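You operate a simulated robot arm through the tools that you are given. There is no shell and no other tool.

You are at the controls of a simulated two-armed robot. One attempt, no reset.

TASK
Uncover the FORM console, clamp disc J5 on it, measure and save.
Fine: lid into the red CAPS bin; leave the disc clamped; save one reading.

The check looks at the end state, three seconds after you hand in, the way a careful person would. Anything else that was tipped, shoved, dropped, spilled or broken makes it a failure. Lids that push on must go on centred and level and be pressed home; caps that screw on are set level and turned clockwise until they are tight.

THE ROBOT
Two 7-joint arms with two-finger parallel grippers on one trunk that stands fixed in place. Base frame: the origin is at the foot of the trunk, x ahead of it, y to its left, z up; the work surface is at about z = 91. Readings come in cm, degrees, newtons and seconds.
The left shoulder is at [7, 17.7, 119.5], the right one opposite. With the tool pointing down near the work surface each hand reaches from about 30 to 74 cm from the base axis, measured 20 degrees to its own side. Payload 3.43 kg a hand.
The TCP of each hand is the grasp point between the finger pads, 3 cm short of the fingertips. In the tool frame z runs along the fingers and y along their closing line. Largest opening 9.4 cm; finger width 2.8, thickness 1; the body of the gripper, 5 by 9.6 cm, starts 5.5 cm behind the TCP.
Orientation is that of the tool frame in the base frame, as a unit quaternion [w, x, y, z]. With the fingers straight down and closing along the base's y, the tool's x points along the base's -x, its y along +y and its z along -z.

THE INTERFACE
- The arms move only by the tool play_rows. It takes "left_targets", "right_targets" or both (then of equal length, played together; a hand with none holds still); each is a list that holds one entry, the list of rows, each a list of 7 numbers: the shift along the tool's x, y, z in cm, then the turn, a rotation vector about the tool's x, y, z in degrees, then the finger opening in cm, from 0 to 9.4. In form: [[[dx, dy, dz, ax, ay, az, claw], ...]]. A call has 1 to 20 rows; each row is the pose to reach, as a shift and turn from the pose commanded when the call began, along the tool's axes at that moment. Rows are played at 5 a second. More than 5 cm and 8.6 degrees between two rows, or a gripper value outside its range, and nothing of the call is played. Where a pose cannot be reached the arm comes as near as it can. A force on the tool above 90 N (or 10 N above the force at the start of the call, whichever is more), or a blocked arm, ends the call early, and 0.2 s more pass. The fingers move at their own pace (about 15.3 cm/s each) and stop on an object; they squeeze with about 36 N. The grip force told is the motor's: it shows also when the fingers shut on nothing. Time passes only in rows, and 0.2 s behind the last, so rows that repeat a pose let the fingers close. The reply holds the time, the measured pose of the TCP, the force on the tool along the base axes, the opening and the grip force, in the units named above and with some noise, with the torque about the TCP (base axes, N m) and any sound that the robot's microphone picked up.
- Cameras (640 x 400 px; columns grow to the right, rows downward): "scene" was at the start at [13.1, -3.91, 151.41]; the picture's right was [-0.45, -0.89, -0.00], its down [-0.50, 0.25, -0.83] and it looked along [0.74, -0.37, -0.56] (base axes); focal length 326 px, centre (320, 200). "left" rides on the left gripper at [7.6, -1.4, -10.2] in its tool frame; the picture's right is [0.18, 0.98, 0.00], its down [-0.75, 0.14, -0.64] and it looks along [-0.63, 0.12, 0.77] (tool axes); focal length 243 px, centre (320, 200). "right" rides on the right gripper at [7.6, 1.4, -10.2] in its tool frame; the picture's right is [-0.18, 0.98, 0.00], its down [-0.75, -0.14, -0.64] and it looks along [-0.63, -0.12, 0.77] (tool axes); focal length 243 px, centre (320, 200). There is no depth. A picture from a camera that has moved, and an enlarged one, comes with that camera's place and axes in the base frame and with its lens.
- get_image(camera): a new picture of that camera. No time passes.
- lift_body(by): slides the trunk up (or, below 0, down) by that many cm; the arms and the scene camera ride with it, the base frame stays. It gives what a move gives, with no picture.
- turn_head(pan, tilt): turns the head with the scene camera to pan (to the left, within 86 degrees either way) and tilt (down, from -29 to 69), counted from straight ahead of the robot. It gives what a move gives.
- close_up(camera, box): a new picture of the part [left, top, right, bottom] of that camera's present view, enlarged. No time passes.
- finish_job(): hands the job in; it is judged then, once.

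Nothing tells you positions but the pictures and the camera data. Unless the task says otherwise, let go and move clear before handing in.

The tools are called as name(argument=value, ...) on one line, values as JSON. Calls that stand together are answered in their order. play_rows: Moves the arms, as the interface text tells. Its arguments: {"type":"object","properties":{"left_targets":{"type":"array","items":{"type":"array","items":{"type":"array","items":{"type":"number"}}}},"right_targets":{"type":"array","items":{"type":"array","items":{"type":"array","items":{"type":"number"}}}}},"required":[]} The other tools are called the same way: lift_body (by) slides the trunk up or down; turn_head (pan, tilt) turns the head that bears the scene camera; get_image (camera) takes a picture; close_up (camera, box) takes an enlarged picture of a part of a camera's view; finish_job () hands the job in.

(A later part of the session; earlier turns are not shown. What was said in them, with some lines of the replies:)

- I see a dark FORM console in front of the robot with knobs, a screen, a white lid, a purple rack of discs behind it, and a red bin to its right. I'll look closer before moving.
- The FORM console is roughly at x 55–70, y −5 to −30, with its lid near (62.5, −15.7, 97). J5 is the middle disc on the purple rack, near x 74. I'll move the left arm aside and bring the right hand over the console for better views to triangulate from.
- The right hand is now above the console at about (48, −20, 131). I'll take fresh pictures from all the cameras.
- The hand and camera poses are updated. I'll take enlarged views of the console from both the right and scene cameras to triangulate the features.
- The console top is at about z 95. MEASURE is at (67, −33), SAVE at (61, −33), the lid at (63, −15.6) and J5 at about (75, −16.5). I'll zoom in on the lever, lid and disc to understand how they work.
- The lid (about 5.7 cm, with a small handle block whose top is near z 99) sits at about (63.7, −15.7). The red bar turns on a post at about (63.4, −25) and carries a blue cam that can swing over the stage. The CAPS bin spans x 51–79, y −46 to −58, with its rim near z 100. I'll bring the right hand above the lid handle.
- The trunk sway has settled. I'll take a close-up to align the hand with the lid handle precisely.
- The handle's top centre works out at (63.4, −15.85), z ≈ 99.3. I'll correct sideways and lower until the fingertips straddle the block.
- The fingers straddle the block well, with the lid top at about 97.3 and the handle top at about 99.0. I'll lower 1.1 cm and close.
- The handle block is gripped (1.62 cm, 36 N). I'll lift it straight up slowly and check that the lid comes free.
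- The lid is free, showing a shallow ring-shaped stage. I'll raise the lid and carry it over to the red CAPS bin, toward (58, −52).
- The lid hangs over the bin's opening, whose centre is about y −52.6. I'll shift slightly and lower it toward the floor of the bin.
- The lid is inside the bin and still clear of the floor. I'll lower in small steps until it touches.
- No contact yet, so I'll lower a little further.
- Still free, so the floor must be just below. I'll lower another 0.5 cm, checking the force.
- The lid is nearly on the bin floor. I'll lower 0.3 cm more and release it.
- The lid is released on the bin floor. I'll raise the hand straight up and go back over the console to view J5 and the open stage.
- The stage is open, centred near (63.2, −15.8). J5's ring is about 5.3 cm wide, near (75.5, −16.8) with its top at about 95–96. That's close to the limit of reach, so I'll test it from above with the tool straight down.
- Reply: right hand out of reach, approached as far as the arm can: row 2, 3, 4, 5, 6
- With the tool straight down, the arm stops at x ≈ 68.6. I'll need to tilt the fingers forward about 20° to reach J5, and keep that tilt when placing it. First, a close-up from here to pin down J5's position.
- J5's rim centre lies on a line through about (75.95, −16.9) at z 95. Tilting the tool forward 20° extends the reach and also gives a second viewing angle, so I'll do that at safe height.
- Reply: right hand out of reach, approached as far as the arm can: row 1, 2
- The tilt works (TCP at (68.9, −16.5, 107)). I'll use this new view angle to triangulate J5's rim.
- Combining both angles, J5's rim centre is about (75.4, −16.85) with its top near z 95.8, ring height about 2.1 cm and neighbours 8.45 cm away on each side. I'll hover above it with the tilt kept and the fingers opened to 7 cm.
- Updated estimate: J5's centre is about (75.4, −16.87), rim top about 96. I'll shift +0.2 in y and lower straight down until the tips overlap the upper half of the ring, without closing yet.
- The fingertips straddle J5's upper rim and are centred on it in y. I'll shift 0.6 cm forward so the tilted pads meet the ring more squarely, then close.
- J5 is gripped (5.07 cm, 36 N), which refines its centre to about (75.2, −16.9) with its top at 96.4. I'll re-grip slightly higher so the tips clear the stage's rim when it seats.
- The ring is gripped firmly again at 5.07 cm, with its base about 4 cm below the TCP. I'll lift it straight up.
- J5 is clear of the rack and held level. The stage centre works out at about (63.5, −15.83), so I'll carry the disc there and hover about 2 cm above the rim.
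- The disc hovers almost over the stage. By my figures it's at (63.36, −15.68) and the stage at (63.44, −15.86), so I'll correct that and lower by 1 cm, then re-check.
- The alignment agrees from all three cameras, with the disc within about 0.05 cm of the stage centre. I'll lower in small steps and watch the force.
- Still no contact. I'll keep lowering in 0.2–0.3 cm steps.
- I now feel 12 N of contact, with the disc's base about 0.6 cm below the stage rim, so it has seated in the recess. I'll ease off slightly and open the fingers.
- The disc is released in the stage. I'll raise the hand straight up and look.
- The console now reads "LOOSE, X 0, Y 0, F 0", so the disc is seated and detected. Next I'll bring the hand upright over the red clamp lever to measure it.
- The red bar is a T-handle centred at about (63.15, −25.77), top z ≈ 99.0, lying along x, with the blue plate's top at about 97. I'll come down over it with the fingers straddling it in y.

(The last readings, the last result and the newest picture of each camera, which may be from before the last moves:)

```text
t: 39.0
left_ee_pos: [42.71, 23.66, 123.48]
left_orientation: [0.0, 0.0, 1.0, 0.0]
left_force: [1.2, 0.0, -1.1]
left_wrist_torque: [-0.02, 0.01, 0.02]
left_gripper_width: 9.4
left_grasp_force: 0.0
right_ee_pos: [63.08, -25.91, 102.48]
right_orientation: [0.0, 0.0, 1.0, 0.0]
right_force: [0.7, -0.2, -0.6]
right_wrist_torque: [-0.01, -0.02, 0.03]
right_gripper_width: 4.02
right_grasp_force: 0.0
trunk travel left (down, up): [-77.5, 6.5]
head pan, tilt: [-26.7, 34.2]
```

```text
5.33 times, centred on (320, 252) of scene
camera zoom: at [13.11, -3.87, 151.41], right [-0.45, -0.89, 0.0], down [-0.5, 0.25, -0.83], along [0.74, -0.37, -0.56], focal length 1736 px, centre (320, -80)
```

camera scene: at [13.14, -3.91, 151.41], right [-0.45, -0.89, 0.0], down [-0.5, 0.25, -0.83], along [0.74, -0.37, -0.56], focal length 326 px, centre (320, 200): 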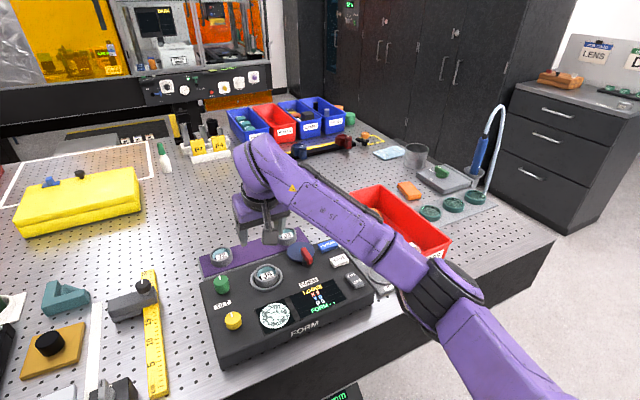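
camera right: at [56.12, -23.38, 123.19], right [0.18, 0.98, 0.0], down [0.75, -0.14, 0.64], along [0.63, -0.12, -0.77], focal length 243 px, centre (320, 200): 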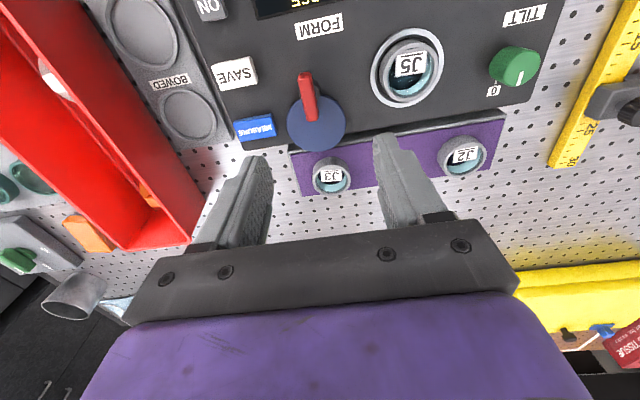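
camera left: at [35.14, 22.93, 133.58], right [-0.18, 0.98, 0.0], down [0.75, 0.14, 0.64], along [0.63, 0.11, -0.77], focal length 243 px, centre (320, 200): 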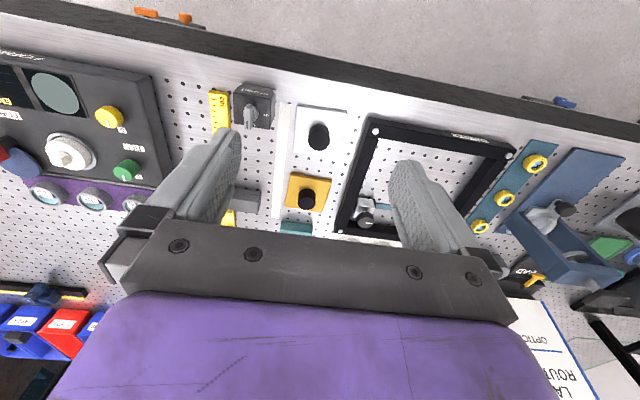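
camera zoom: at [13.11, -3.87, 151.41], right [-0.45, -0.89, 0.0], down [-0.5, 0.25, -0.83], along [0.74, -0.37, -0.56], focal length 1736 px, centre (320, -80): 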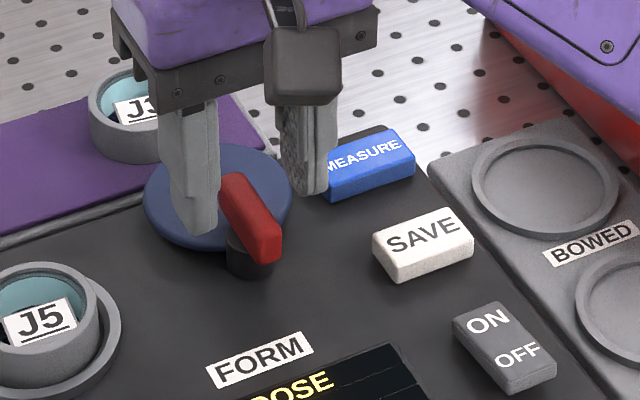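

The bar is between the fingers. I'll lower 1.9 cm so the tips are just above the blue plate, then close on the bar.

play_rows(right_targets=[[[0, 0.05, 1, 0, 0, 0, 4], [0, 0.05, 1.7, 0, 0, 0, 4], [0, 0.05, 1.9, 0, 0, 0, 4], [0, 0.05, 1.9, 0, 0, 0, 0.6], [0, 0.05, 1.9, 0, 0, 0, 0.6], [0, 0.05, 1.9, 0, 0, 0, 0.6]]])

close_up(camera="scene", box=[230, 215, 370, 325])

close_up(camera="right", box=[220, 60, 420, 185])

```text
t: 40.4
left_ee_pos: [42.71, 23.59, 123.57]
left_orientation: [0.001, 0.0, 1.0, 0.0]
left_force: [0.1, -1.0, 0.5]
left_wrist_torque: [0.03, 0.02, 0.03]
left_gripper_width: 9.41
left_grasp_force: 0.1
right_ee_pos: [63.14, -26.02, 100.52]
right_orientation: [0.0, 0.001, 1.0, 0.0]
right_force: [-2.6, 2.3, -3.7]
right_wrist_torque: [0.07, -0.41, 0.02]
right_gripper_width: 1.28
right_grasp_force: 45.4
trunk travel left (down, up): [-77.5, 6.5]
head pan, tilt: [-26.7, 34.2]
```

```text
3.64 times, centred on (300, 270) of scene
camera zoom: at [13.1, -3.85, 151.41], right [-0.45, -0.89, 0.0], down [-0.5, 0.25, -0.83], along [0.74, -0.37, -0.56], focal length 1184 px, centre (393, -54)
```

zoom: 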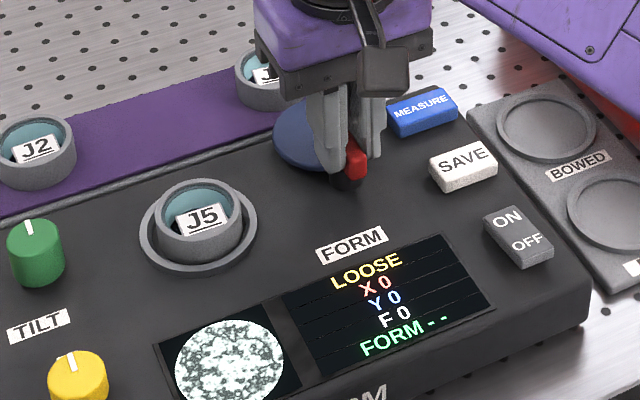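

```text
3.20 times, centred on (320, 122) of right
camera zoom: at [55.48, -24.43, 110.9], right [0.18, 0.98, 0.0], down [0.75, -0.14, 0.64], along [0.63, -0.12, -0.77], focal length 776 px, centre (320, 448)
```

zoom: 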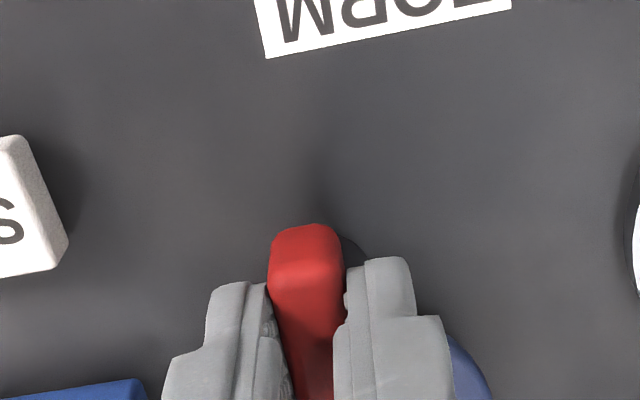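

The bar is gripped (1.28 cm). I'll try a small turn counter-clockwise seen from above, which swings the blue plate toward the stage, and watch the torque.

play_rows(right_targets=[[[0, 0, 0, 0, 0, -4, 0.6], [0, 0, 0, 0, 0, -8, 0.6], [0, 0, 0, 0, 0, -8, 0.6]]])

close_up(camera="scene", box=[230, 215, 370, 325])

```text
t: 41.2
left_ee_pos: [42.7, 23.62, 123.61]
left_orientation: [0.0, 0.0, 1.0, 0.0]
left_force: [1.1, 0.7, 0.0]
left_wrist_torque: [0.0, 0.03, -0.01]
left_gripper_width: 9.38
left_grasp_force: 0.1
right_ee_pos: [63.09, -26.03, 100.74]
right_orientation: [0.0, -0.069, 0.998, 0.001]
right_force: [-4.3, -3.5, 1.5]
right_wrist_torque: [-0.29, 1.51, -0.05]
right_gripper_width: 1.3
right_grasp_force: 45.3
trunk travel left (down, up): [-77.5, 6.5]
head pan, tilt: [-26.7, 34.2]
```

```text
3.64 times, centred on (300, 270) of scene
camera zoom: at [13.01, -3.95, 151.43], right [-0.45, -0.89, 0.0], down [-0.5, 0.25, -0.83], along [0.74, -0.37, -0.56], focal length 1184 px, centre (393, -54)
```

zoom: 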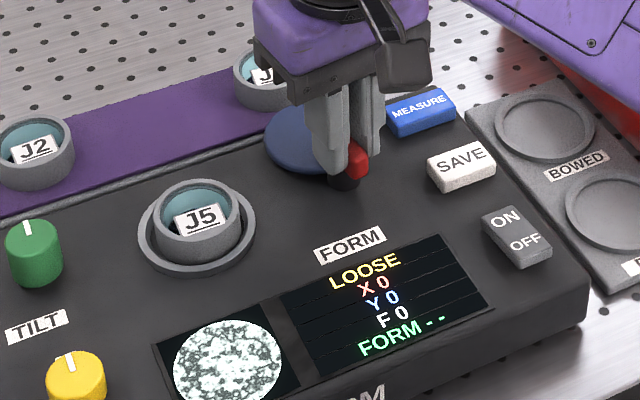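

The lever turned with almost no resistance and the blue plate moved toward the stage. I'll continue turning while monitoring the torque.

play_rows(right_targets=[[[0, 0, 0, 0, 0, -5, 0.6], [0, 0, 0, 0, 0, -10, 0.6], [0, 0, 0, 0, 0, -15, 0.6], [0, 0, 0, 0, 0, -15, 0.6]]])

close_up(camera="scene", box=[230, 215, 370, 325])

close_up(camera="right", box=[220, 60, 420, 185])

```text
t: 42.2
left_ee_pos: [42.61, 23.48, 123.56]
left_orientation: [0.0, 0.0, 1.0, 0.001]
left_force: [-0.2, -0.4, -0.1]
left_wrist_torque: [-0.02, -0.02, 0.02]
left_gripper_width: 9.4
left_grasp_force: 0.0
right_ee_pos: [63.27, -26.19, 100.71]
right_orientation: [0.001, -0.199, 0.98, 0.001]
right_force: [1.1, -8.9, 7.1]
right_wrist_torque: [-0.67, 1.2, 0.0]
right_gripper_width: 1.28
right_grasp_force: 45.0
trunk travel left (down, up): [-77.5, 6.5]
head pan, tilt: [-26.7, 34.2]
```

```text
3.64 times, centred on (300, 270) of scene
camera zoom: at [13.03, -4.04, 151.43], right [-0.45, -0.89, 0.0], down [-0.5, 0.25, -0.83], along [0.74, -0.37, -0.56], focal length 1184 px, centre (393, -54)
```

zoom: 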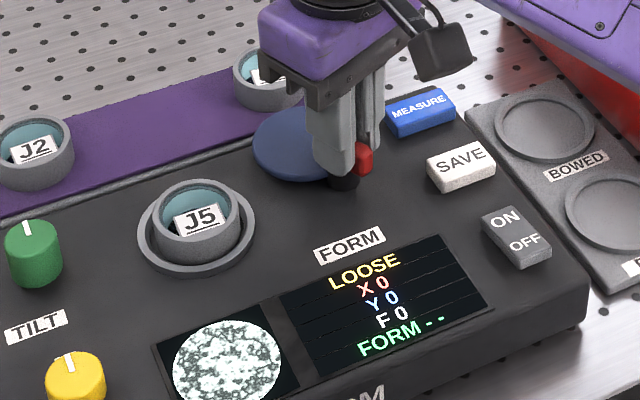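

```text
3.20 times, centred on (320, 122) of right
camera zoom: at [55.52, -27.65, 110.88], right [-0.21, 0.98, 0.0], down [0.75, 0.16, 0.64], along [0.63, 0.14, -0.77], focal length 776 px, centre (320, 448)
```

zoom: 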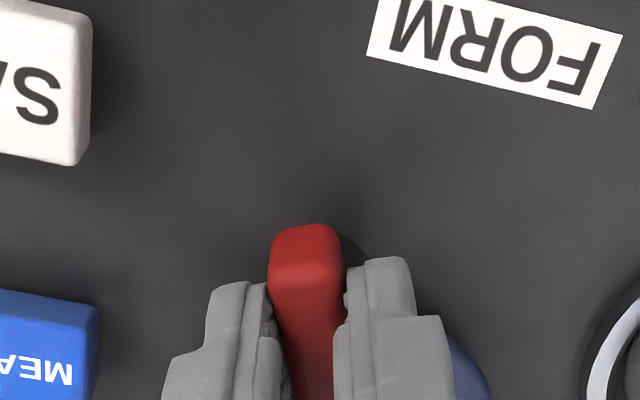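

The turn is going smoothly (about 23° so far) and the screen still says LOOSE. I'll continue.

play_rows(right_targets=[[[0, 0, 0, 0, 0, -5, 0.6], [0, 0, 0, 0, 0, -10, 0.6], [0, 0, 0, 0, 0, -15, 0.6], [0, 0, 0, 0, 0, -20, 0.6], [0, 0, 0, 0, 0, -20, 0.6]]])

close_up(camera="scene", box=[230, 215, 370, 325])

```text
t: 43.4
left_ee_pos: [42.83, 23.29, 123.65]
left_orientation: [0.0, 0.001, 1.0, 0.001]
left_force: [0.2, -0.4, -0.4]
left_wrist_torque: [0.02, 0.01, -0.01]
left_gripper_width: 9.4
left_grasp_force: 0.0
right_ee_pos: [63.28, -26.27, 100.71]
right_orientation: [0.001, -0.366, 0.93, 0.0]
right_force: [10.9, -17.8, 18.7]
right_wrist_torque: [-1.03, 0.56, -0.07]
right_gripper_width: 1.29
right_grasp_force: 44.8
trunk travel left (down, up): [-77.5, 6.5]
head pan, tilt: [-26.7, 34.2]
```

```text
3.64 times, centred on (300, 270) of scene
camera zoom: at [13.08, -4.2, 151.43], right [-0.45, -0.89, 0.0], down [-0.5, 0.25, -0.83], along [0.74, -0.37, -0.56], focal length 1184 px, centre (393, -54)
```

zoom: 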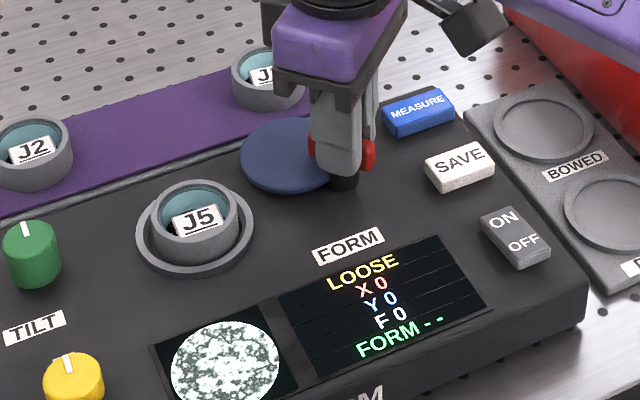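

The lever is following (about 43°), but a side force is building up, which means the pivot is slightly forward of my grip centre. I'll shift the hand to relieve it before turning further.

play_rows(right_targets=[[[0.04, -0.2, -0.05, 0, 0, 0, 0.6], [0.08, -0.35, -0.1, 0, 0, 0, 0.6], [0.08, -0.35, -0.1, 0, 0, 0, 0.6]]])

```text
t: 44.2
left_ee_pos: [42.74, 23.57, 123.51]
left_orientation: [0.0, 0.0, 1.0, 0.0]
left_force: [0.1, 0.6, -0.4]
left_wrist_torque: [0.0, 0.02, 0.0]
left_gripper_width: 9.4
left_grasp_force: 0.2
right_ee_pos: [63.29, -26.3, 100.62]
right_orientation: [0.0, -0.367, 0.93, 0.002]
right_force: [-3.2, -4.0, -1.0]
right_wrist_torque: [0.81, -1.11, 0.01]
right_gripper_width: 1.31
right_grasp_force: 44.7
trunk travel left (down, up): [-77.5, 6.5]
head pan, tilt: [-26.7, 34.2]
```

The side force is relieved (about 5 N). I'll continue the turn along an arc around the true pivot.

play_rows(right_targets=[[[-0.01, -0.04, 0, 0, 0, -5, 0.6], [-0.02, -0.08, 0, 0, 0, -10, 0.6], [-0.035, -0.12, 0, 0, 0, -15, 0.6], [-0.05, -0.16, 0, 0, 0, -20, 0.6], [-0.05, -0.16, 0, 0, 0, -20, 0.6]]])

close_up(camera="scene", box=[230, 215, 370, 325])

```text
t: 45.4
left_ee_pos: [42.59, 23.59, 123.52]
left_orientation: [0.0, 0.0, 1.0, 0.0]
left_force: [0.4, -0.3, -0.3]
left_wrist_torque: [-0.01, 0.01, 0.04]
left_gripper_width: 9.43
left_grasp_force: 0.0
right_ee_pos: [63.28, -26.36, 100.52]
right_orientation: [-0.002, -0.523, 0.852, 0.0]
right_force: [-15.0, 3.6, -12.6]
right_wrist_torque: [-0.9, 0.72, 0.02]
right_gripper_width: 1.31
right_grasp_force: 44.9
trunk travel left (down, up): [-77.5, 6.5]
head pan, tilt: [-26.7, 34.2]
```

```text
3.64 times, centred on (300, 270) of scene
camera zoom: at [12.97, -3.88, 151.41], right [-0.45, -0.89, 0.0], down [-0.5, 0.25, -0.83], along [0.74, -0.37, -0.56], focal length 1184 px, centre (393, -54)
```

zoom: 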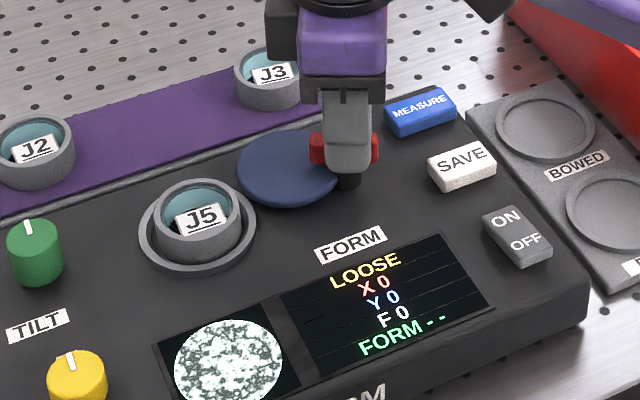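

The lever is at about 63° and still LOOSE. I'll correct the small side load (about 15 N) and continue.

play_rows(right_targets=[[[0, 0.1, 0.03, 0, 0, 0, 0.6], [0, 0.18, 0.05, 0, 0, 0, 0.6], [0, 0.18, 0.05, 0, 0, -5, 0.6], [0, 0.18, 0.05, 0, 0, -10, 0.6], [0, 0.18, 0.05, 0, 0, -10, 0.6]]])

close_up(camera="scene", box=[230, 215, 370, 325])

```text
t: 46.6
left_ee_pos: [42.77, 23.51, 123.53]
left_orientation: [0.0, 0.0, 1.0, 0.001]
left_force: [0.5, 0.2, 0.1]
left_wrist_torque: [0.02, -0.01, -0.03]
left_gripper_width: 9.41
left_grasp_force: 0.1
right_ee_pos: [63.51, -26.33, 100.67]
right_orientation: [0.0, -0.595, 0.804, 0.0]
right_force: [-6.2, -1.7, -9.1]
right_wrist_torque: [-0.62, 0.32, 0.03]
right_gripper_width: 1.29
right_grasp_force: 44.8
trunk travel left (down, up): [-77.5, 6.5]
head pan, tilt: [-26.7, 34.2]
```

```text
3.64 times, centred on (300, 270) of scene
camera zoom: at [13.11, -4.03, 151.41], right [-0.45, -0.89, 0.0], down [-0.5, 0.25, -0.83], along [0.74, -0.37, -0.56], focal length 1184 px, centre (393, -54)
```

zoom: 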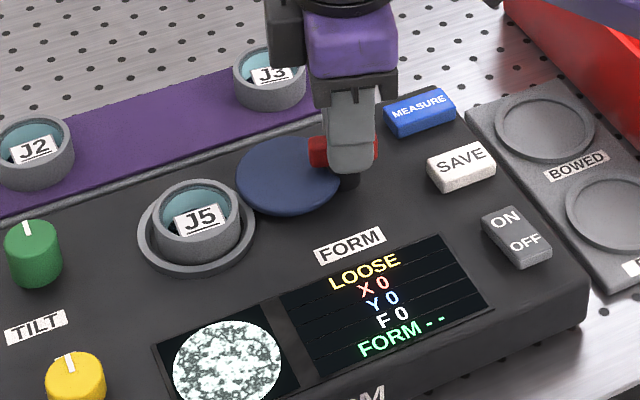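

The lever is at 73° now and the load is low. I'll continue toward 90°.

play_rows(right_targets=[[[0, 0.05, 0.04, 0, 0, -5, 0.6], [0, 0.08, 0.04, 0, 0, -10, 0.6], [0, 0.08, 0.04, 0, 0, -10, 0.6]]])

close_up(camera="scene", box=[230, 215, 370, 325])

```text
t: 47.4
left_ee_pos: [42.83, 23.49, 123.56]
left_orientation: [-0.001, -0.001, 1.0, 0.0]
left_force: [0.5, 0.2, 0.2]
left_wrist_torque: [0.03, 0.04, 0.02]
left_gripper_width: 9.41
left_grasp_force: 0.0
right_ee_pos: [63.34, -26.3, 100.7]
right_orientation: [0.002, -0.663, 0.749, 0.0]
right_force: [4.2, -6.4, 2.3]
right_wrist_torque: [-1.03, 0.14, -0.07]
right_gripper_width: 1.27
right_grasp_force: 45.2
trunk travel left (down, up): [-77.5, 6.5]
head pan, tilt: [-26.7, 34.2]
```

```text
3.64 times, centred on (300, 270) of scene
camera zoom: at [13.18, -4.05, 151.42], right [-0.45, -0.89, 0.0], down [-0.5, 0.25, -0.83], along [0.74, -0.37, -0.56], focal length 1184 px, centre (393, -54)
```

zoom: 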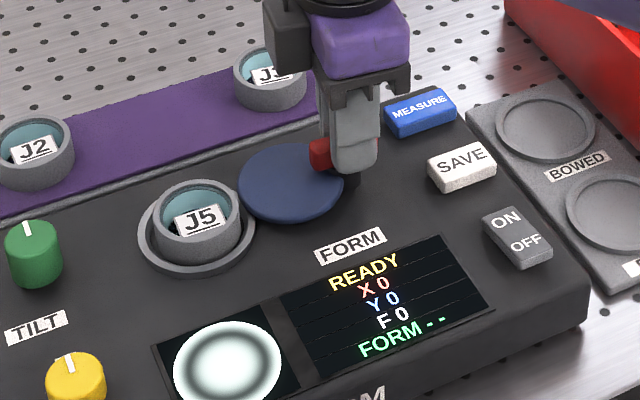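

The screen now says READY and shows clean ring fringes, so the clamp has engaged at about 83°. I'll turn a bit more toward its stop so it's firmly closed.

play_rows(right_targets=[[[0, -0.03, 0, 0, 0, -4, 0.6], [0, -0.03, 0, 0, 0, -7, 0.6], [0, -0.03, 0, 0, 0, -7, 0.6]]])

close_up(camera="scene", box=[230, 215, 370, 325])

```text
t: 48.2
left_ee_pos: [42.95, 23.55, 123.36]
left_orientation: [0.0, 0.001, 1.0, 0.001]
left_force: [-0.2, -0.3, 0.1]
left_wrist_torque: [0.0, -0.04, 0.03]
left_gripper_width: 9.36
left_grasp_force: 0.0
right_ee_pos: [63.45, -26.38, 100.73]
right_orientation: [-0.001, 0.707, -0.707, 0.0]
right_force: [10.5, -8.1, 7.6]
right_wrist_torque: [-0.32, -0.16, -0.01]
right_gripper_width: 1.27
right_grasp_force: 45.3
trunk travel left (down, up): [-77.5, 6.5]
head pan, tilt: [-26.7, 34.2]
```

```text
3.64 times, centred on (300, 270) of scene
camera zoom: at [13.25, -4.06, 151.4], right [-0.45, -0.89, 0.0], down [-0.5, 0.25, -0.83], along [0.74, -0.37, -0.56], focal length 1184 px, centre (393, -54)
```

zoom: 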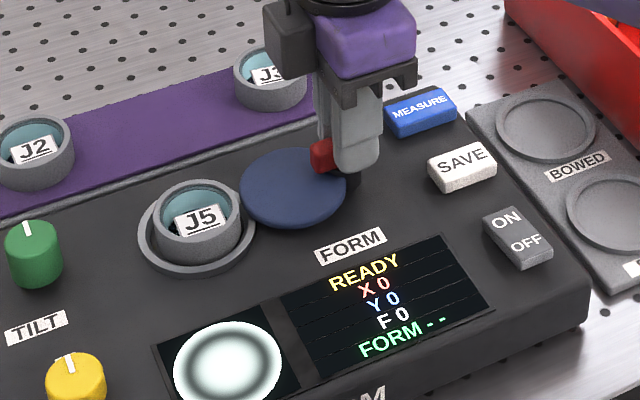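

At 90° the screen reads READY with X 0, Y 0, F 0, so no tilt correction is needed. I'll relieve the load, open the fingers and lift off the lever.

play_rows(right_targets=[[[0.05, -0.08, -0.03, 0, 0, 0, 0.6], [0.08, -0.12, -0.04, 0, 0, 0, 0.6], [0.08, -0.12, -0.04, 0, 0, 0, 2.5], [0.08, -0.12, -0.04, 0, 0, 0, 4], [0.08, -0.12, -1, 0, 0, 0, 4], [0.08, -0.12, -4, 0, 0, 0, 4], [0.08, -0.12, -8, 0, 0, 0, 4], [0.08, -0.12, -8, 0, 0, 0, 4]]])

get_image(camera="scene")

close_up(camera="scene", box=[230, 215, 370, 325])

get_image(camera="right")

```text
t: 50.0
left_ee_pos: [42.88, 23.58, 123.52]
left_orientation: [0.0, 0.0, 1.0, 0.001]
left_force: [0.7, 0.0, 0.7]
left_wrist_torque: [0.01, 0.01, 0.0]
left_gripper_width: 9.41
left_grasp_force: 0.1
right_ee_pos: [63.3, -26.3, 108.79]
right_orientation: [0.001, 0.707, -0.707, 0.001]
right_force: [0.7, -0.4, -0.2]
right_wrist_torque: [-0.04, 0.02, 0.01]
right_gripper_width: 4.01
right_grasp_force: 0.2
trunk travel left (down, up): [-77.5, 6.5]
head pan, tilt: [-26.7, 34.2]
```

```text
taken
camera scene: at [13.16, -3.94, 151.41], right [-0.45, -0.89, 0.0], down [-0.5, 0.25, -0.83], along [0.74, -0.37, -0.56], focal length 326 px, centre (320, 200)
```

scene: 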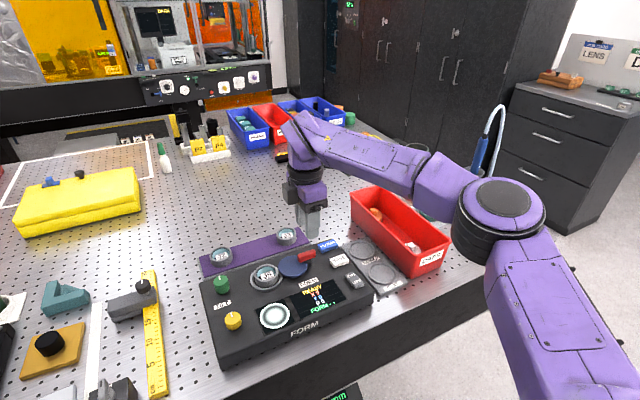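

```text
3.64 times, centred on (300, 270) of scene
camera zoom: at [13.16, -3.94, 151.41], right [-0.45, -0.89, 0.0], down [-0.5, 0.25, -0.83], along [0.74, -0.37, -0.56], focal length 1184 px, centre (393, -54)
```

zoom: 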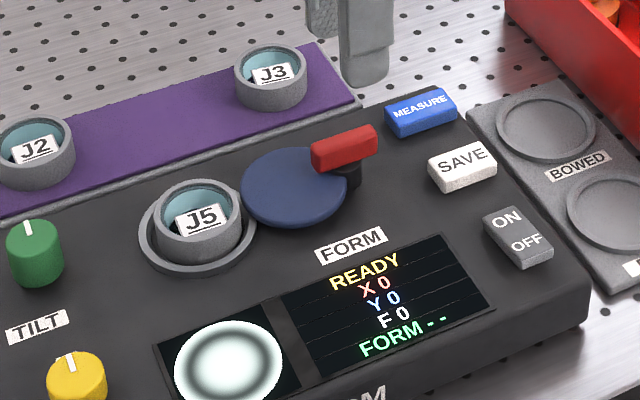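

```text
taken
camera right: at [61.94, -33.81, 118.99], right [-0.98, 0.18, 0.0], down [0.14, 0.75, 0.64], along [0.12, 0.63, -0.77], focal length 243 px, centre (320, 200)
```

right: 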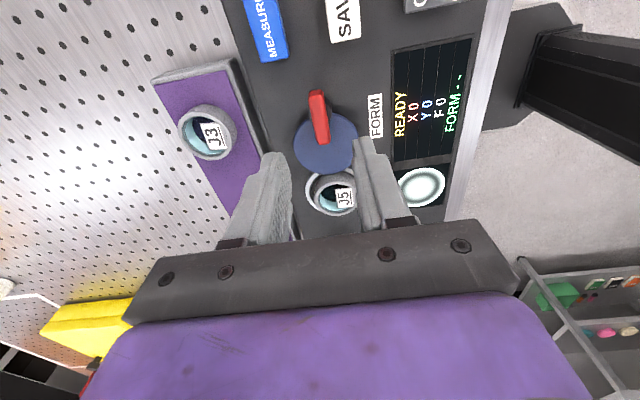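

The clamp is closed and stays READY with X 0, Y 0. Next I'll press MEASURE, first pinning down the button positions from this view.

close_up(camera="right", box=[220, 0, 420, 125])

close_up(camera="scene", box=[310, 225, 390, 295])

```text
3.20 times, centred on (320, 62) of right
camera zoom: at [61.94, -33.81, 118.99], right [-0.98, 0.18, 0.0], down [0.14, 0.75, 0.64], along [0.12, 0.63, -0.77], focal length 776 px, centre (320, 640)
```

zoom: 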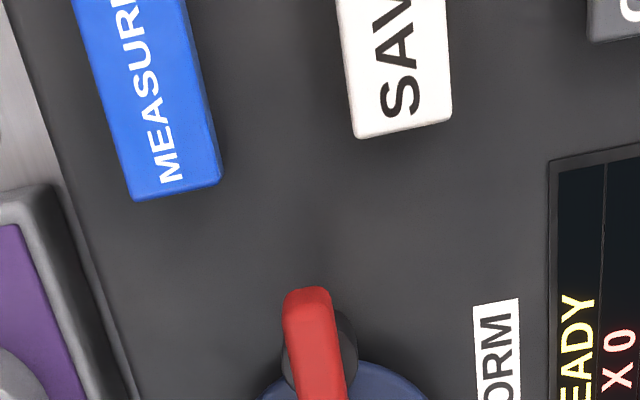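

```text
5.71 times, centred on (350, 260) of scene
camera zoom: at [13.16, -3.94, 151.41], right [-0.45, -0.89, 0.0], down [-0.5, 0.25, -0.83], along [0.74, -0.37, -0.56], focal length 1860 px, centre (149, -143)
```

zoom: 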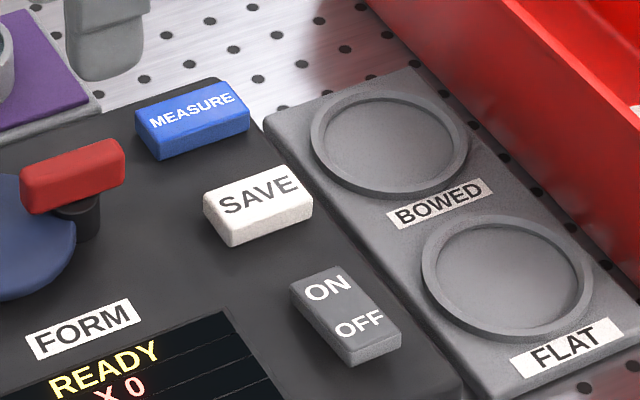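

MEASURE is centred at about (66.4, −32.9) and SAVE at about (60.5, −32.8), both with tops near z 96.4. I'll close the fingers and hover over MEASURE.

play_rows(right_targets=[[[1.5, -0.7, 0.5, 0, 0, 0, 0], [3.2, -1.5, 2, 0, 0, 0, 0], [4.8, -2.2, 3.6, 0, 0, 0, 0], [6.3, -2.95, 5.3, 0, 0, 0, 0], [6.3, -2.95, 5.3, 0, 0, 0, 0], [6.3, -2.95, 5.3, 0, 0, 0, 0]]])

close_up(camera="scene", box=[280, 200, 400, 290])

get_image(camera="right")

```text
t: 51.4
left_ee_pos: [42.72, 23.66, 123.58]
left_orientation: [0.0, 0.001, 1.0, 0.0]
left_force: [0.3, -0.7, 0.5]
left_wrist_torque: [0.01, 0.01, -0.03]
left_gripper_width: 9.41
left_grasp_force: 0.0
right_ee_pos: [66.43, -32.52, 103.61]
right_orientation: [0.0, 0.707, -0.707, 0.0]
right_force: [0.3, -0.6, 0.8]
right_wrist_torque: [0.0, 0.0, 0.0]
right_gripper_width: 0.0
right_grasp_force: 32.4
trunk travel left (down, up): [-77.5, 6.5]
head pan, tilt: [-26.7, 34.2]
```

```text
4.44 times, centred on (340, 245) of scene
camera zoom: at [13.09, -3.9, 151.42], right [-0.45, -0.89, 0.0], down [-0.5, 0.25, -0.83], along [0.74, -0.37, -0.56], focal length 1447 px, centre (231, 0)
```

zoom: 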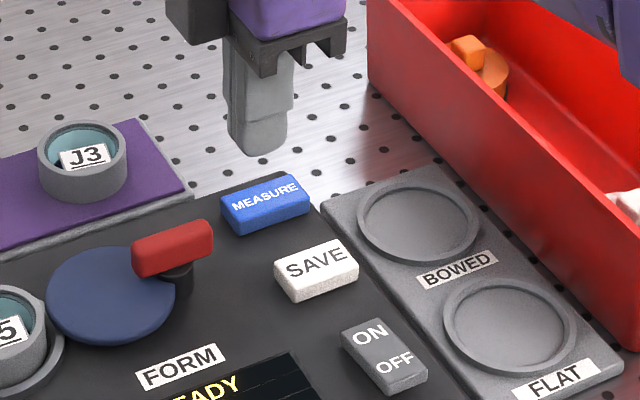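

```text
taken
camera right: at [64.91, -39.97, 113.86], right [-0.98, 0.18, 0.0], down [0.14, 0.75, 0.64], along [0.12, 0.63, -0.77], focal length 243 px, centre (320, 200)
```

right: 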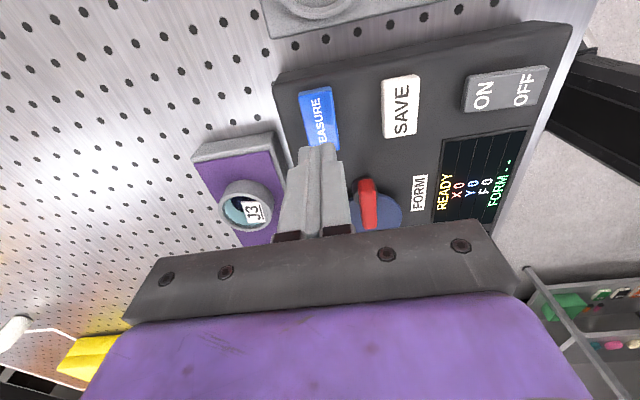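

The closed fingertips are above MEASURE. I'll lower to just over the button.

play_rows(right_targets=[[[0, 0.05, 1.5, 0, 0, 0, 0], [0, 0.05, 3, 0, 0, 0, 0], [0, 0.05, 3.7, 0, 0, 0, 0], [0, 0.05, 3.7, 0, 0, 0, 0]]])

close_up(camera="scene", box=[280, 200, 400, 290])

```text
t: 52.4
left_ee_pos: [42.64, 23.62, 123.41]
left_orientation: [0.0, -0.001, 1.0, -0.001]
left_force: [-0.2, 0.7, -0.4]
left_wrist_torque: [0.0, -0.03, 0.01]
left_gripper_width: 9.42
left_grasp_force: 0.1
right_ee_pos: [66.14, -32.76, 99.76]
right_orientation: [0.001, 0.707, -0.707, -0.001]
right_force: [0.8, 0.6, 0.3]
right_wrist_torque: [-0.02, 0.03, 0.0]
right_gripper_width: 0.01
right_grasp_force: 33.0
trunk travel left (down, up): [-77.5, 6.5]
head pan, tilt: [-26.7, 34.2]
```

```text
4.44 times, centred on (340, 245) of scene
camera zoom: at [13.09, -3.9, 151.42], right [-0.45, -0.89, 0.0], down [-0.5, 0.25, -0.83], along [0.74, -0.37, -0.56], focal length 1447 px, centre (231, 0)
```

zoom: 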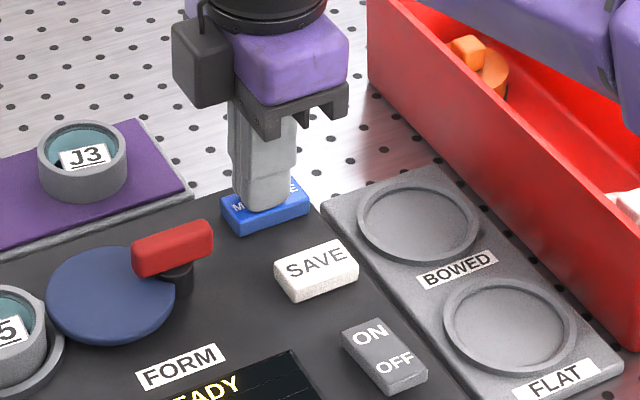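

The tips are just above MEASURE's centre. I'll press down in small steps.

play_rows(right_targets=[[[0, 0, 0.2, 0, 0, 0, 0], [0, 0, 0.4, 0, 0, 0, 0], [0, 0, 0.4, 0, 0, 0, 0]]])

close_up(camera="scene", box=[240, 215, 380, 325])

```text
t: 53.2
left_ee_pos: [42.76, 23.64, 123.6]
left_orientation: [-0.001, -0.001, 1.0, 0.0]
left_force: [0.8, 0.0, -0.1]
left_wrist_torque: [-0.02, 0.03, 0.0]
left_gripper_width: 9.39
left_grasp_force: 0.1
right_ee_pos: [66.27, -32.7, 99.36]
right_orientation: [0.0, -0.707, 0.708, 0.0]
right_force: [-1.9, -0.6, 2.1]
right_wrist_torque: [-0.03, 0.02, -0.01]
right_gripper_width: 0.0
right_grasp_force: 33.0
trunk travel left (down, up): [-77.5, 6.5]
head pan, tilt: [-26.7, 34.2]
heard: click
```

```text
3.64 times, centred on (310, 270) of scene
camera zoom: at [13.03, -3.89, 151.42], right [-0.45, -0.89, 0.0], down [-0.5, 0.25, -0.83], along [0.74, -0.37, -0.56], focal length 1184 px, centre (356, -54)
```

zoom: 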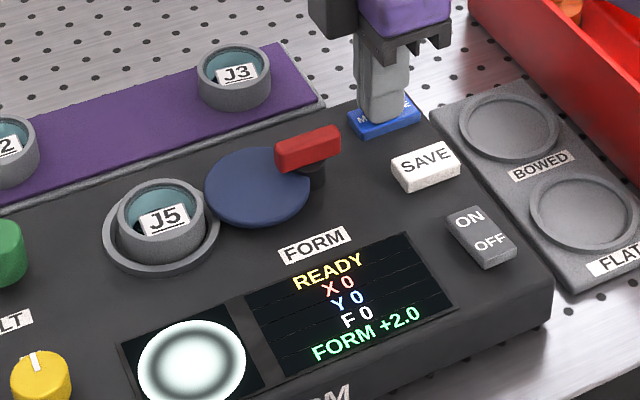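

I heard a click and the screen shows FORM +2.0, so the measurement is taken. I'll lift off and move over SAVE.

play_rows(right_targets=[[[0, 0, -1.5, 0, 0, 0, 0], [0, 0, -4, 0, 0, 0, 0], [0, 2.9, -4, 0, 0, 0, 0], [0.1, 5.75, -4, 0, 0, 0, 0], [0.1, 5.75, -4, 0, 0, 0, 0], [0.1, 5.75, -4, 0, 0, 0, 0]]])

close_up(camera="scene", box=[240, 215, 380, 325])

get_image(camera="right")

```text
t: 54.6
left_ee_pos: [42.79, 23.54, 123.49]
left_orientation: [0.001, 0.0, 1.0, 0.0]
left_force: [-0.6, -0.3, 0.2]
left_wrist_torque: [-0.02, 0.0, 0.0]
left_gripper_width: 9.4
left_grasp_force: 0.0
right_ee_pos: [60.32, -32.67, 103.47]
right_orientation: [0.0, 0.707, -0.707, 0.001]
right_force: [-0.8, -0.8, -0.2]
right_wrist_torque: [0.01, -0.02, -0.02]
right_gripper_width: 0.01
right_grasp_force: 32.8
trunk travel left (down, up): [-77.5, 6.5]
head pan, tilt: [-26.7, 34.2]
```

```text
3.64 times, centred on (310, 270) of scene
camera zoom: at [13.1, -3.95, 151.41], right [-0.45, -0.89, 0.0], down [-0.5, 0.25, -0.83], along [0.74, -0.37, -0.56], focal length 1184 px, centre (356, -54)
```

zoom: 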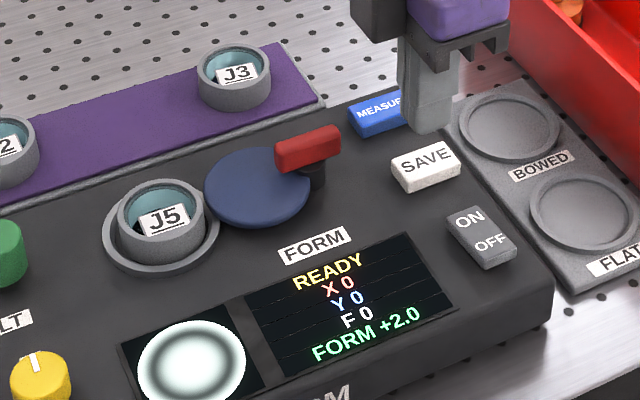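

```text
taken
camera right: at [58.75, -40.17, 113.56], right [-0.98, 0.18, 0.0], down [0.14, 0.75, 0.64], along [0.12, 0.63, -0.77], focal length 243 px, centre (320, 200)
```

right: 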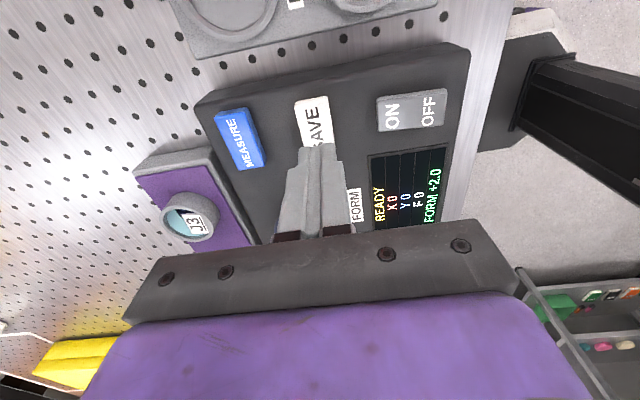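

The reading FORM +2.0 stays on screen and the tips are over SAVE. I'll press SAVE once.

play_rows(right_targets=[[[0, -0.3, 1.5, 0, 0, 0, 0], [0, -0.3, 3, 0, 0, 0, 0], [0, -0.3, 3.6, 0, 0, 0, 0], [0, -0.3, 3.6, 0, 0, 0, 0]]])

close_up(camera="scene", box=[240, 215, 380, 325])

```text
t: 55.6
left_ee_pos: [42.8, 23.52, 123.53]
left_orientation: [0.0, 0.0, 1.0, 0.001]
left_force: [0.0, -0.3, 0.0]
left_wrist_torque: [0.04, 0.0, -0.02]
left_gripper_width: 9.4
left_grasp_force: 0.0
right_ee_pos: [60.77, -32.79, 99.64]
right_orientation: [0.0, 0.708, -0.707, 0.0]
right_force: [1.0, -0.6, 2.1]
right_wrist_torque: [-0.02, -0.02, -0.01]
right_gripper_width: 0.0
right_grasp_force: 32.8
trunk travel left (down, up): [-77.5, 6.5]
head pan, tilt: [-26.7, 34.2]
```

```text
3.64 times, centred on (310, 270) of scene
camera zoom: at [13.09, -3.9, 151.42], right [-0.45, -0.89, 0.0], down [-0.5, 0.25, -0.83], along [0.74, -0.37, -0.56], focal length 1184 px, centre (356, -54)
```

zoom: 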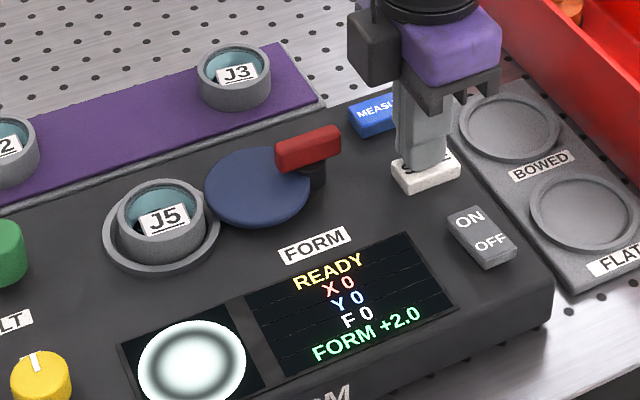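

play_rows(right_targets=[[[0, 0, 0.2, 0, 0, 0, 0], [0, 0, 0.35, 0, 0, 0, 0], [0, 0, 0.35, 0, 0, 0, 0]]])

close_up(camera="scene", box=[240, 215, 380, 325])

```text
t: 56.4
left_ee_pos: [42.72, 23.6, 123.48]
left_orientation: [0.001, 0.001, 1.0, 0.0]
left_force: [1.8, -0.1, 0.0]
left_wrist_torque: [-0.01, 0.01, 0.03]
left_gripper_width: 9.39
left_grasp_force: 0.1
right_ee_pos: [60.77, -32.75, 99.39]
right_orientation: [0.0, 0.707, -0.707, 0.0]
right_force: [0.7, -0.1, 2.3]
right_wrist_torque: [0.0, -0.01, 0.01]
right_gripper_width: 0.01
right_grasp_force: 33.0
trunk travel left (down, up): [-77.5, 6.5]
head pan, tilt: [-26.7, 34.2]
heard: click
```

```text
3.64 times, centred on (310, 270) of scene
camera zoom: at [13.09, -3.89, 151.42], right [-0.45, -0.89, 0.0], down [-0.5, 0.25, -0.83], along [0.74, -0.37, -0.56], focal length 1184 px, centre (356, -54)
```

zoom: 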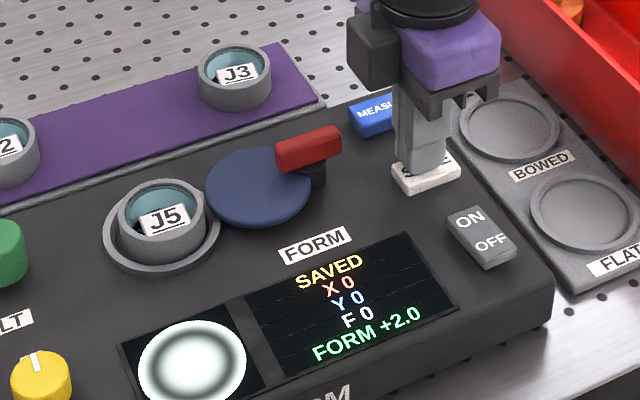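

SAVE clicked and the screen shows SAVED with FORM +2.0. I'll lift straight up, well clear, and check the whole scene.

play_rows(right_targets=[[[0, 0, -1.5, 0, 0, 0, 0], [0, 0, -5, 0, 0, 0, 0], [0, 0, -10, 0, 0, 0, 0], [0, 1, -14, 0, 0, 0, 0], [1, 4, -18, 0, 0, 0, 0], [2, 8, -20, 0, 0, 0, 0], [3, 12, -22, 0, 0, 0, 0], [3, 12, -22, 0, 0, 0, 0]]])

get_image(camera="scene")

close_up(camera="scene", box=[200, 215, 380, 325])

close_up(camera="scene", box=[330, 160, 490, 290])

get_image(camera="right")

```text
refused: row 5 steps farther than a row can; nothing moved
```

```text
taken
camera scene: at [13.09, -3.89, 151.42], right [-0.45, -0.89, 0.0], down [-0.5, 0.25, -0.83], along [0.74, -0.37, -0.56], focal length 326 px, centre (320, 200)
```

scene: 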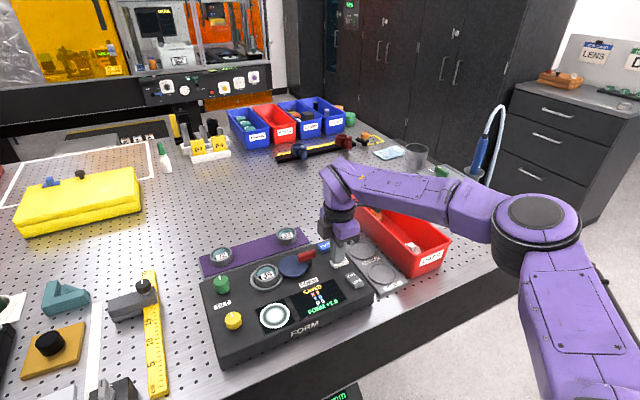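

```text
3.56 times, centred on (290, 270) of scene
camera zoom: at [13.09, -3.89, 151.42], right [-0.45, -0.89, 0.0], down [-0.5, 0.25, -0.83], along [0.74, -0.37, -0.56], focal length 1158 px, centre (427, -49)
```

zoom: 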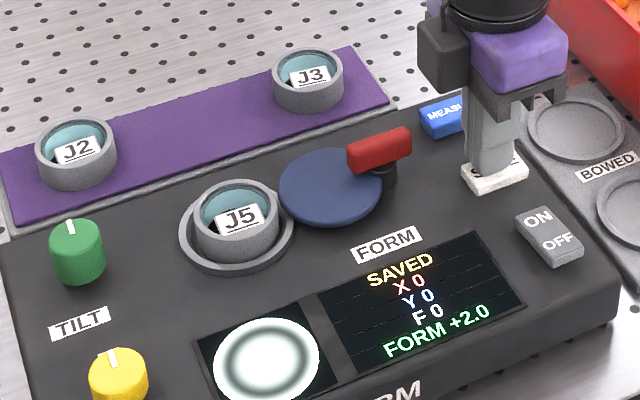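

```text
3.08 times, centred on (410, 225) of scene
camera zoom: at [13.09, -3.89, 151.42], right [-0.45, -0.89, 0.0], down [-0.5, 0.25, -0.83], along [0.74, -0.37, -0.56], focal length 1002 px, centre (43, 123)
```

zoom: 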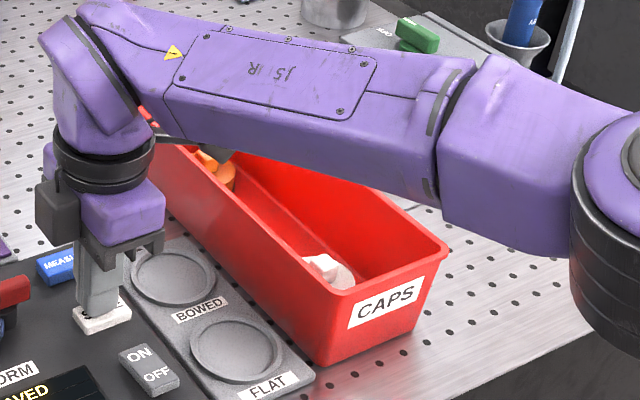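

```text
taken
camera right: at [59.29, -40.17, 109.57], right [-0.98, 0.18, 0.0], down [0.14, 0.75, 0.64], along [0.12, 0.63, -0.77], focal length 243 px, centre (320, 200)
```

right: 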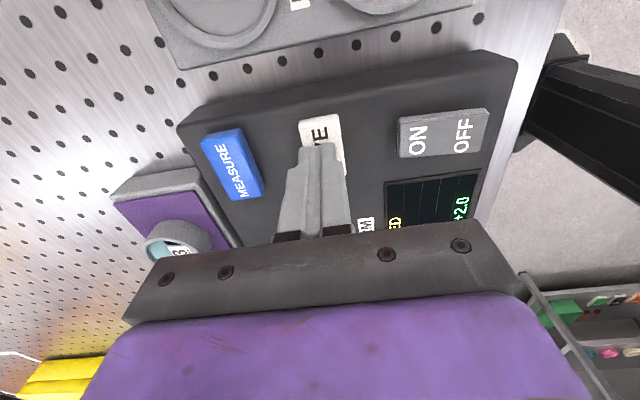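

That call was refused because one step was too long, so nothing moved. The screen still shows SAVED. I'll lift in smaller steps.

play_rows(right_targets=[[[0, 0, -1, 0, 0, 0, 0], [0, 0, -4, 0, 0, 0, 0], [0, 0, -8, 0, 0, 0, 0], [0, 0, -12, 0, 0, 0, 0], [0, 0, -16, 0, 0, 0, 0], [0, 0, -20, 0, 0, 0, 0], [0, 3.5, -22, 0, 0, 0, 0], [0, 7, -24, 0, 0, 0, 0], [0, 11, -25, 0, 0, 0, 0], [0, 11, -25, 0, 0, 0, 0]]])

get_image(camera="scene")

close_up(camera="scene", box=[200, 215, 380, 325])

close_up(camera="scene", box=[330, 160, 490, 290])

get_image(camera="right")

```text
t: 58.6
left_ee_pos: [42.88, 23.56, 123.5]
left_orientation: [0.0, -0.001, 1.0, -0.001]
left_force: [-0.5, -0.4, 0.5]
left_wrist_torque: [-0.01, 0.01, 0.02]
left_gripper_width: 9.39
left_grasp_force: 0.1
right_ee_pos: [49.83, -32.68, 124.39]
right_orientation: [-0.001, -0.706, 0.709, 0.001]
right_force: [0.5, 0.3, 0.5]
right_wrist_torque: [0.02, 0.0, -0.01]
right_gripper_width: 0.01
right_grasp_force: 33.0
trunk travel left (down, up): [-77.5, 6.5]
head pan, tilt: [-26.7, 34.2]
```

```text
taken
camera scene: at [13.2, -3.93, 151.4], right [-0.45, -0.89, 0.0], down [-0.5, 0.25, -0.83], along [0.74, -0.37, -0.56], focal length 326 px, centre (320, 200)
```

scene: 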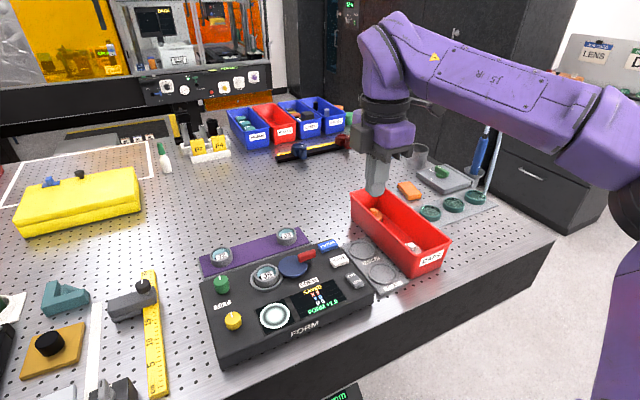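

```text
3.56 times, centred on (290, 270) of scene
camera zoom: at [13.2, -3.93, 151.4], right [-0.45, -0.89, 0.0], down [-0.5, 0.25, -0.83], along [0.74, -0.37, -0.56], focal length 1158 px, centre (427, -49)
```

zoom: 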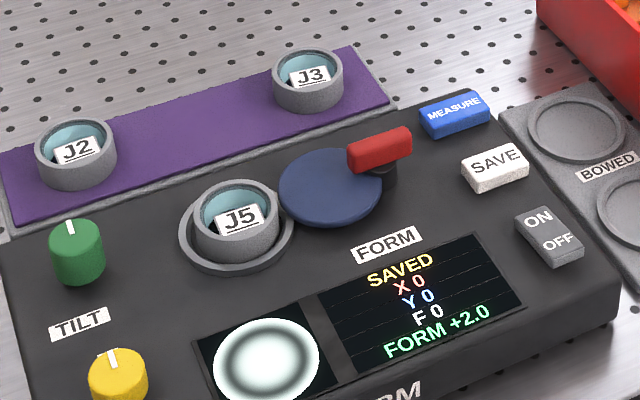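

```text
3.08 times, centred on (410, 225) of scene
camera zoom: at [13.2, -3.93, 151.4], right [-0.45, -0.89, 0.0], down [-0.5, 0.25, -0.83], along [0.74, -0.37, -0.56], focal length 1002 px, centre (43, 123)
```

zoom: 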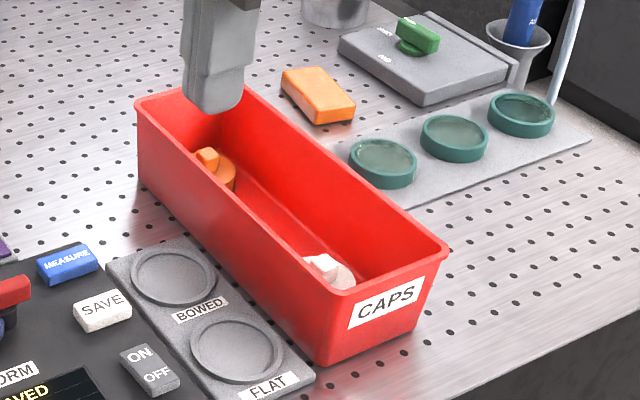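

```text
taken
camera right: at [48.3, -40.24, 134.63], right [-0.98, 0.18, 0.0], down [0.14, 0.75, 0.64], along [0.12, 0.63, -0.77], focal length 243 px, centre (320, 200)
```

right: 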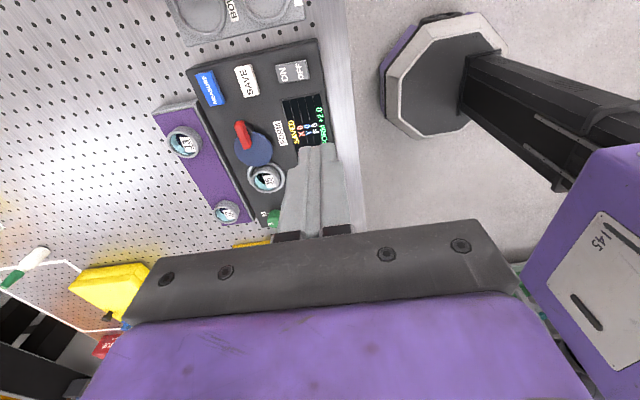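

Everything looks right: the lid is in the CAPS bin, J5 is clamped on the stage, the screen shows SAVED with FORM +2.0, J2 and J3 and the knobs haven't moved, and both hands are clear. I'm handing the job in.

finish_job()

```text
The job is handed in.
```

The FORM console is uncovered and disc J5 is clamped on it. I measured it and saved one reading: the screen shows SAVED with FORM +2.0, and tilt at X 0, Y 0.

- **Lid:** it sits handle-up on the floor of the red CAPS bin.
- **Clamp:** the lever is turned a full 90°. The console switched from LOOSE to READY partway through the turn and stayed there after I let go.
- **Everything else:** in the last pictures the other discs, the tilt knobs and the bin look undisturbed, and both hands are clear.

I've handed the job in but haven't seen the check's result.
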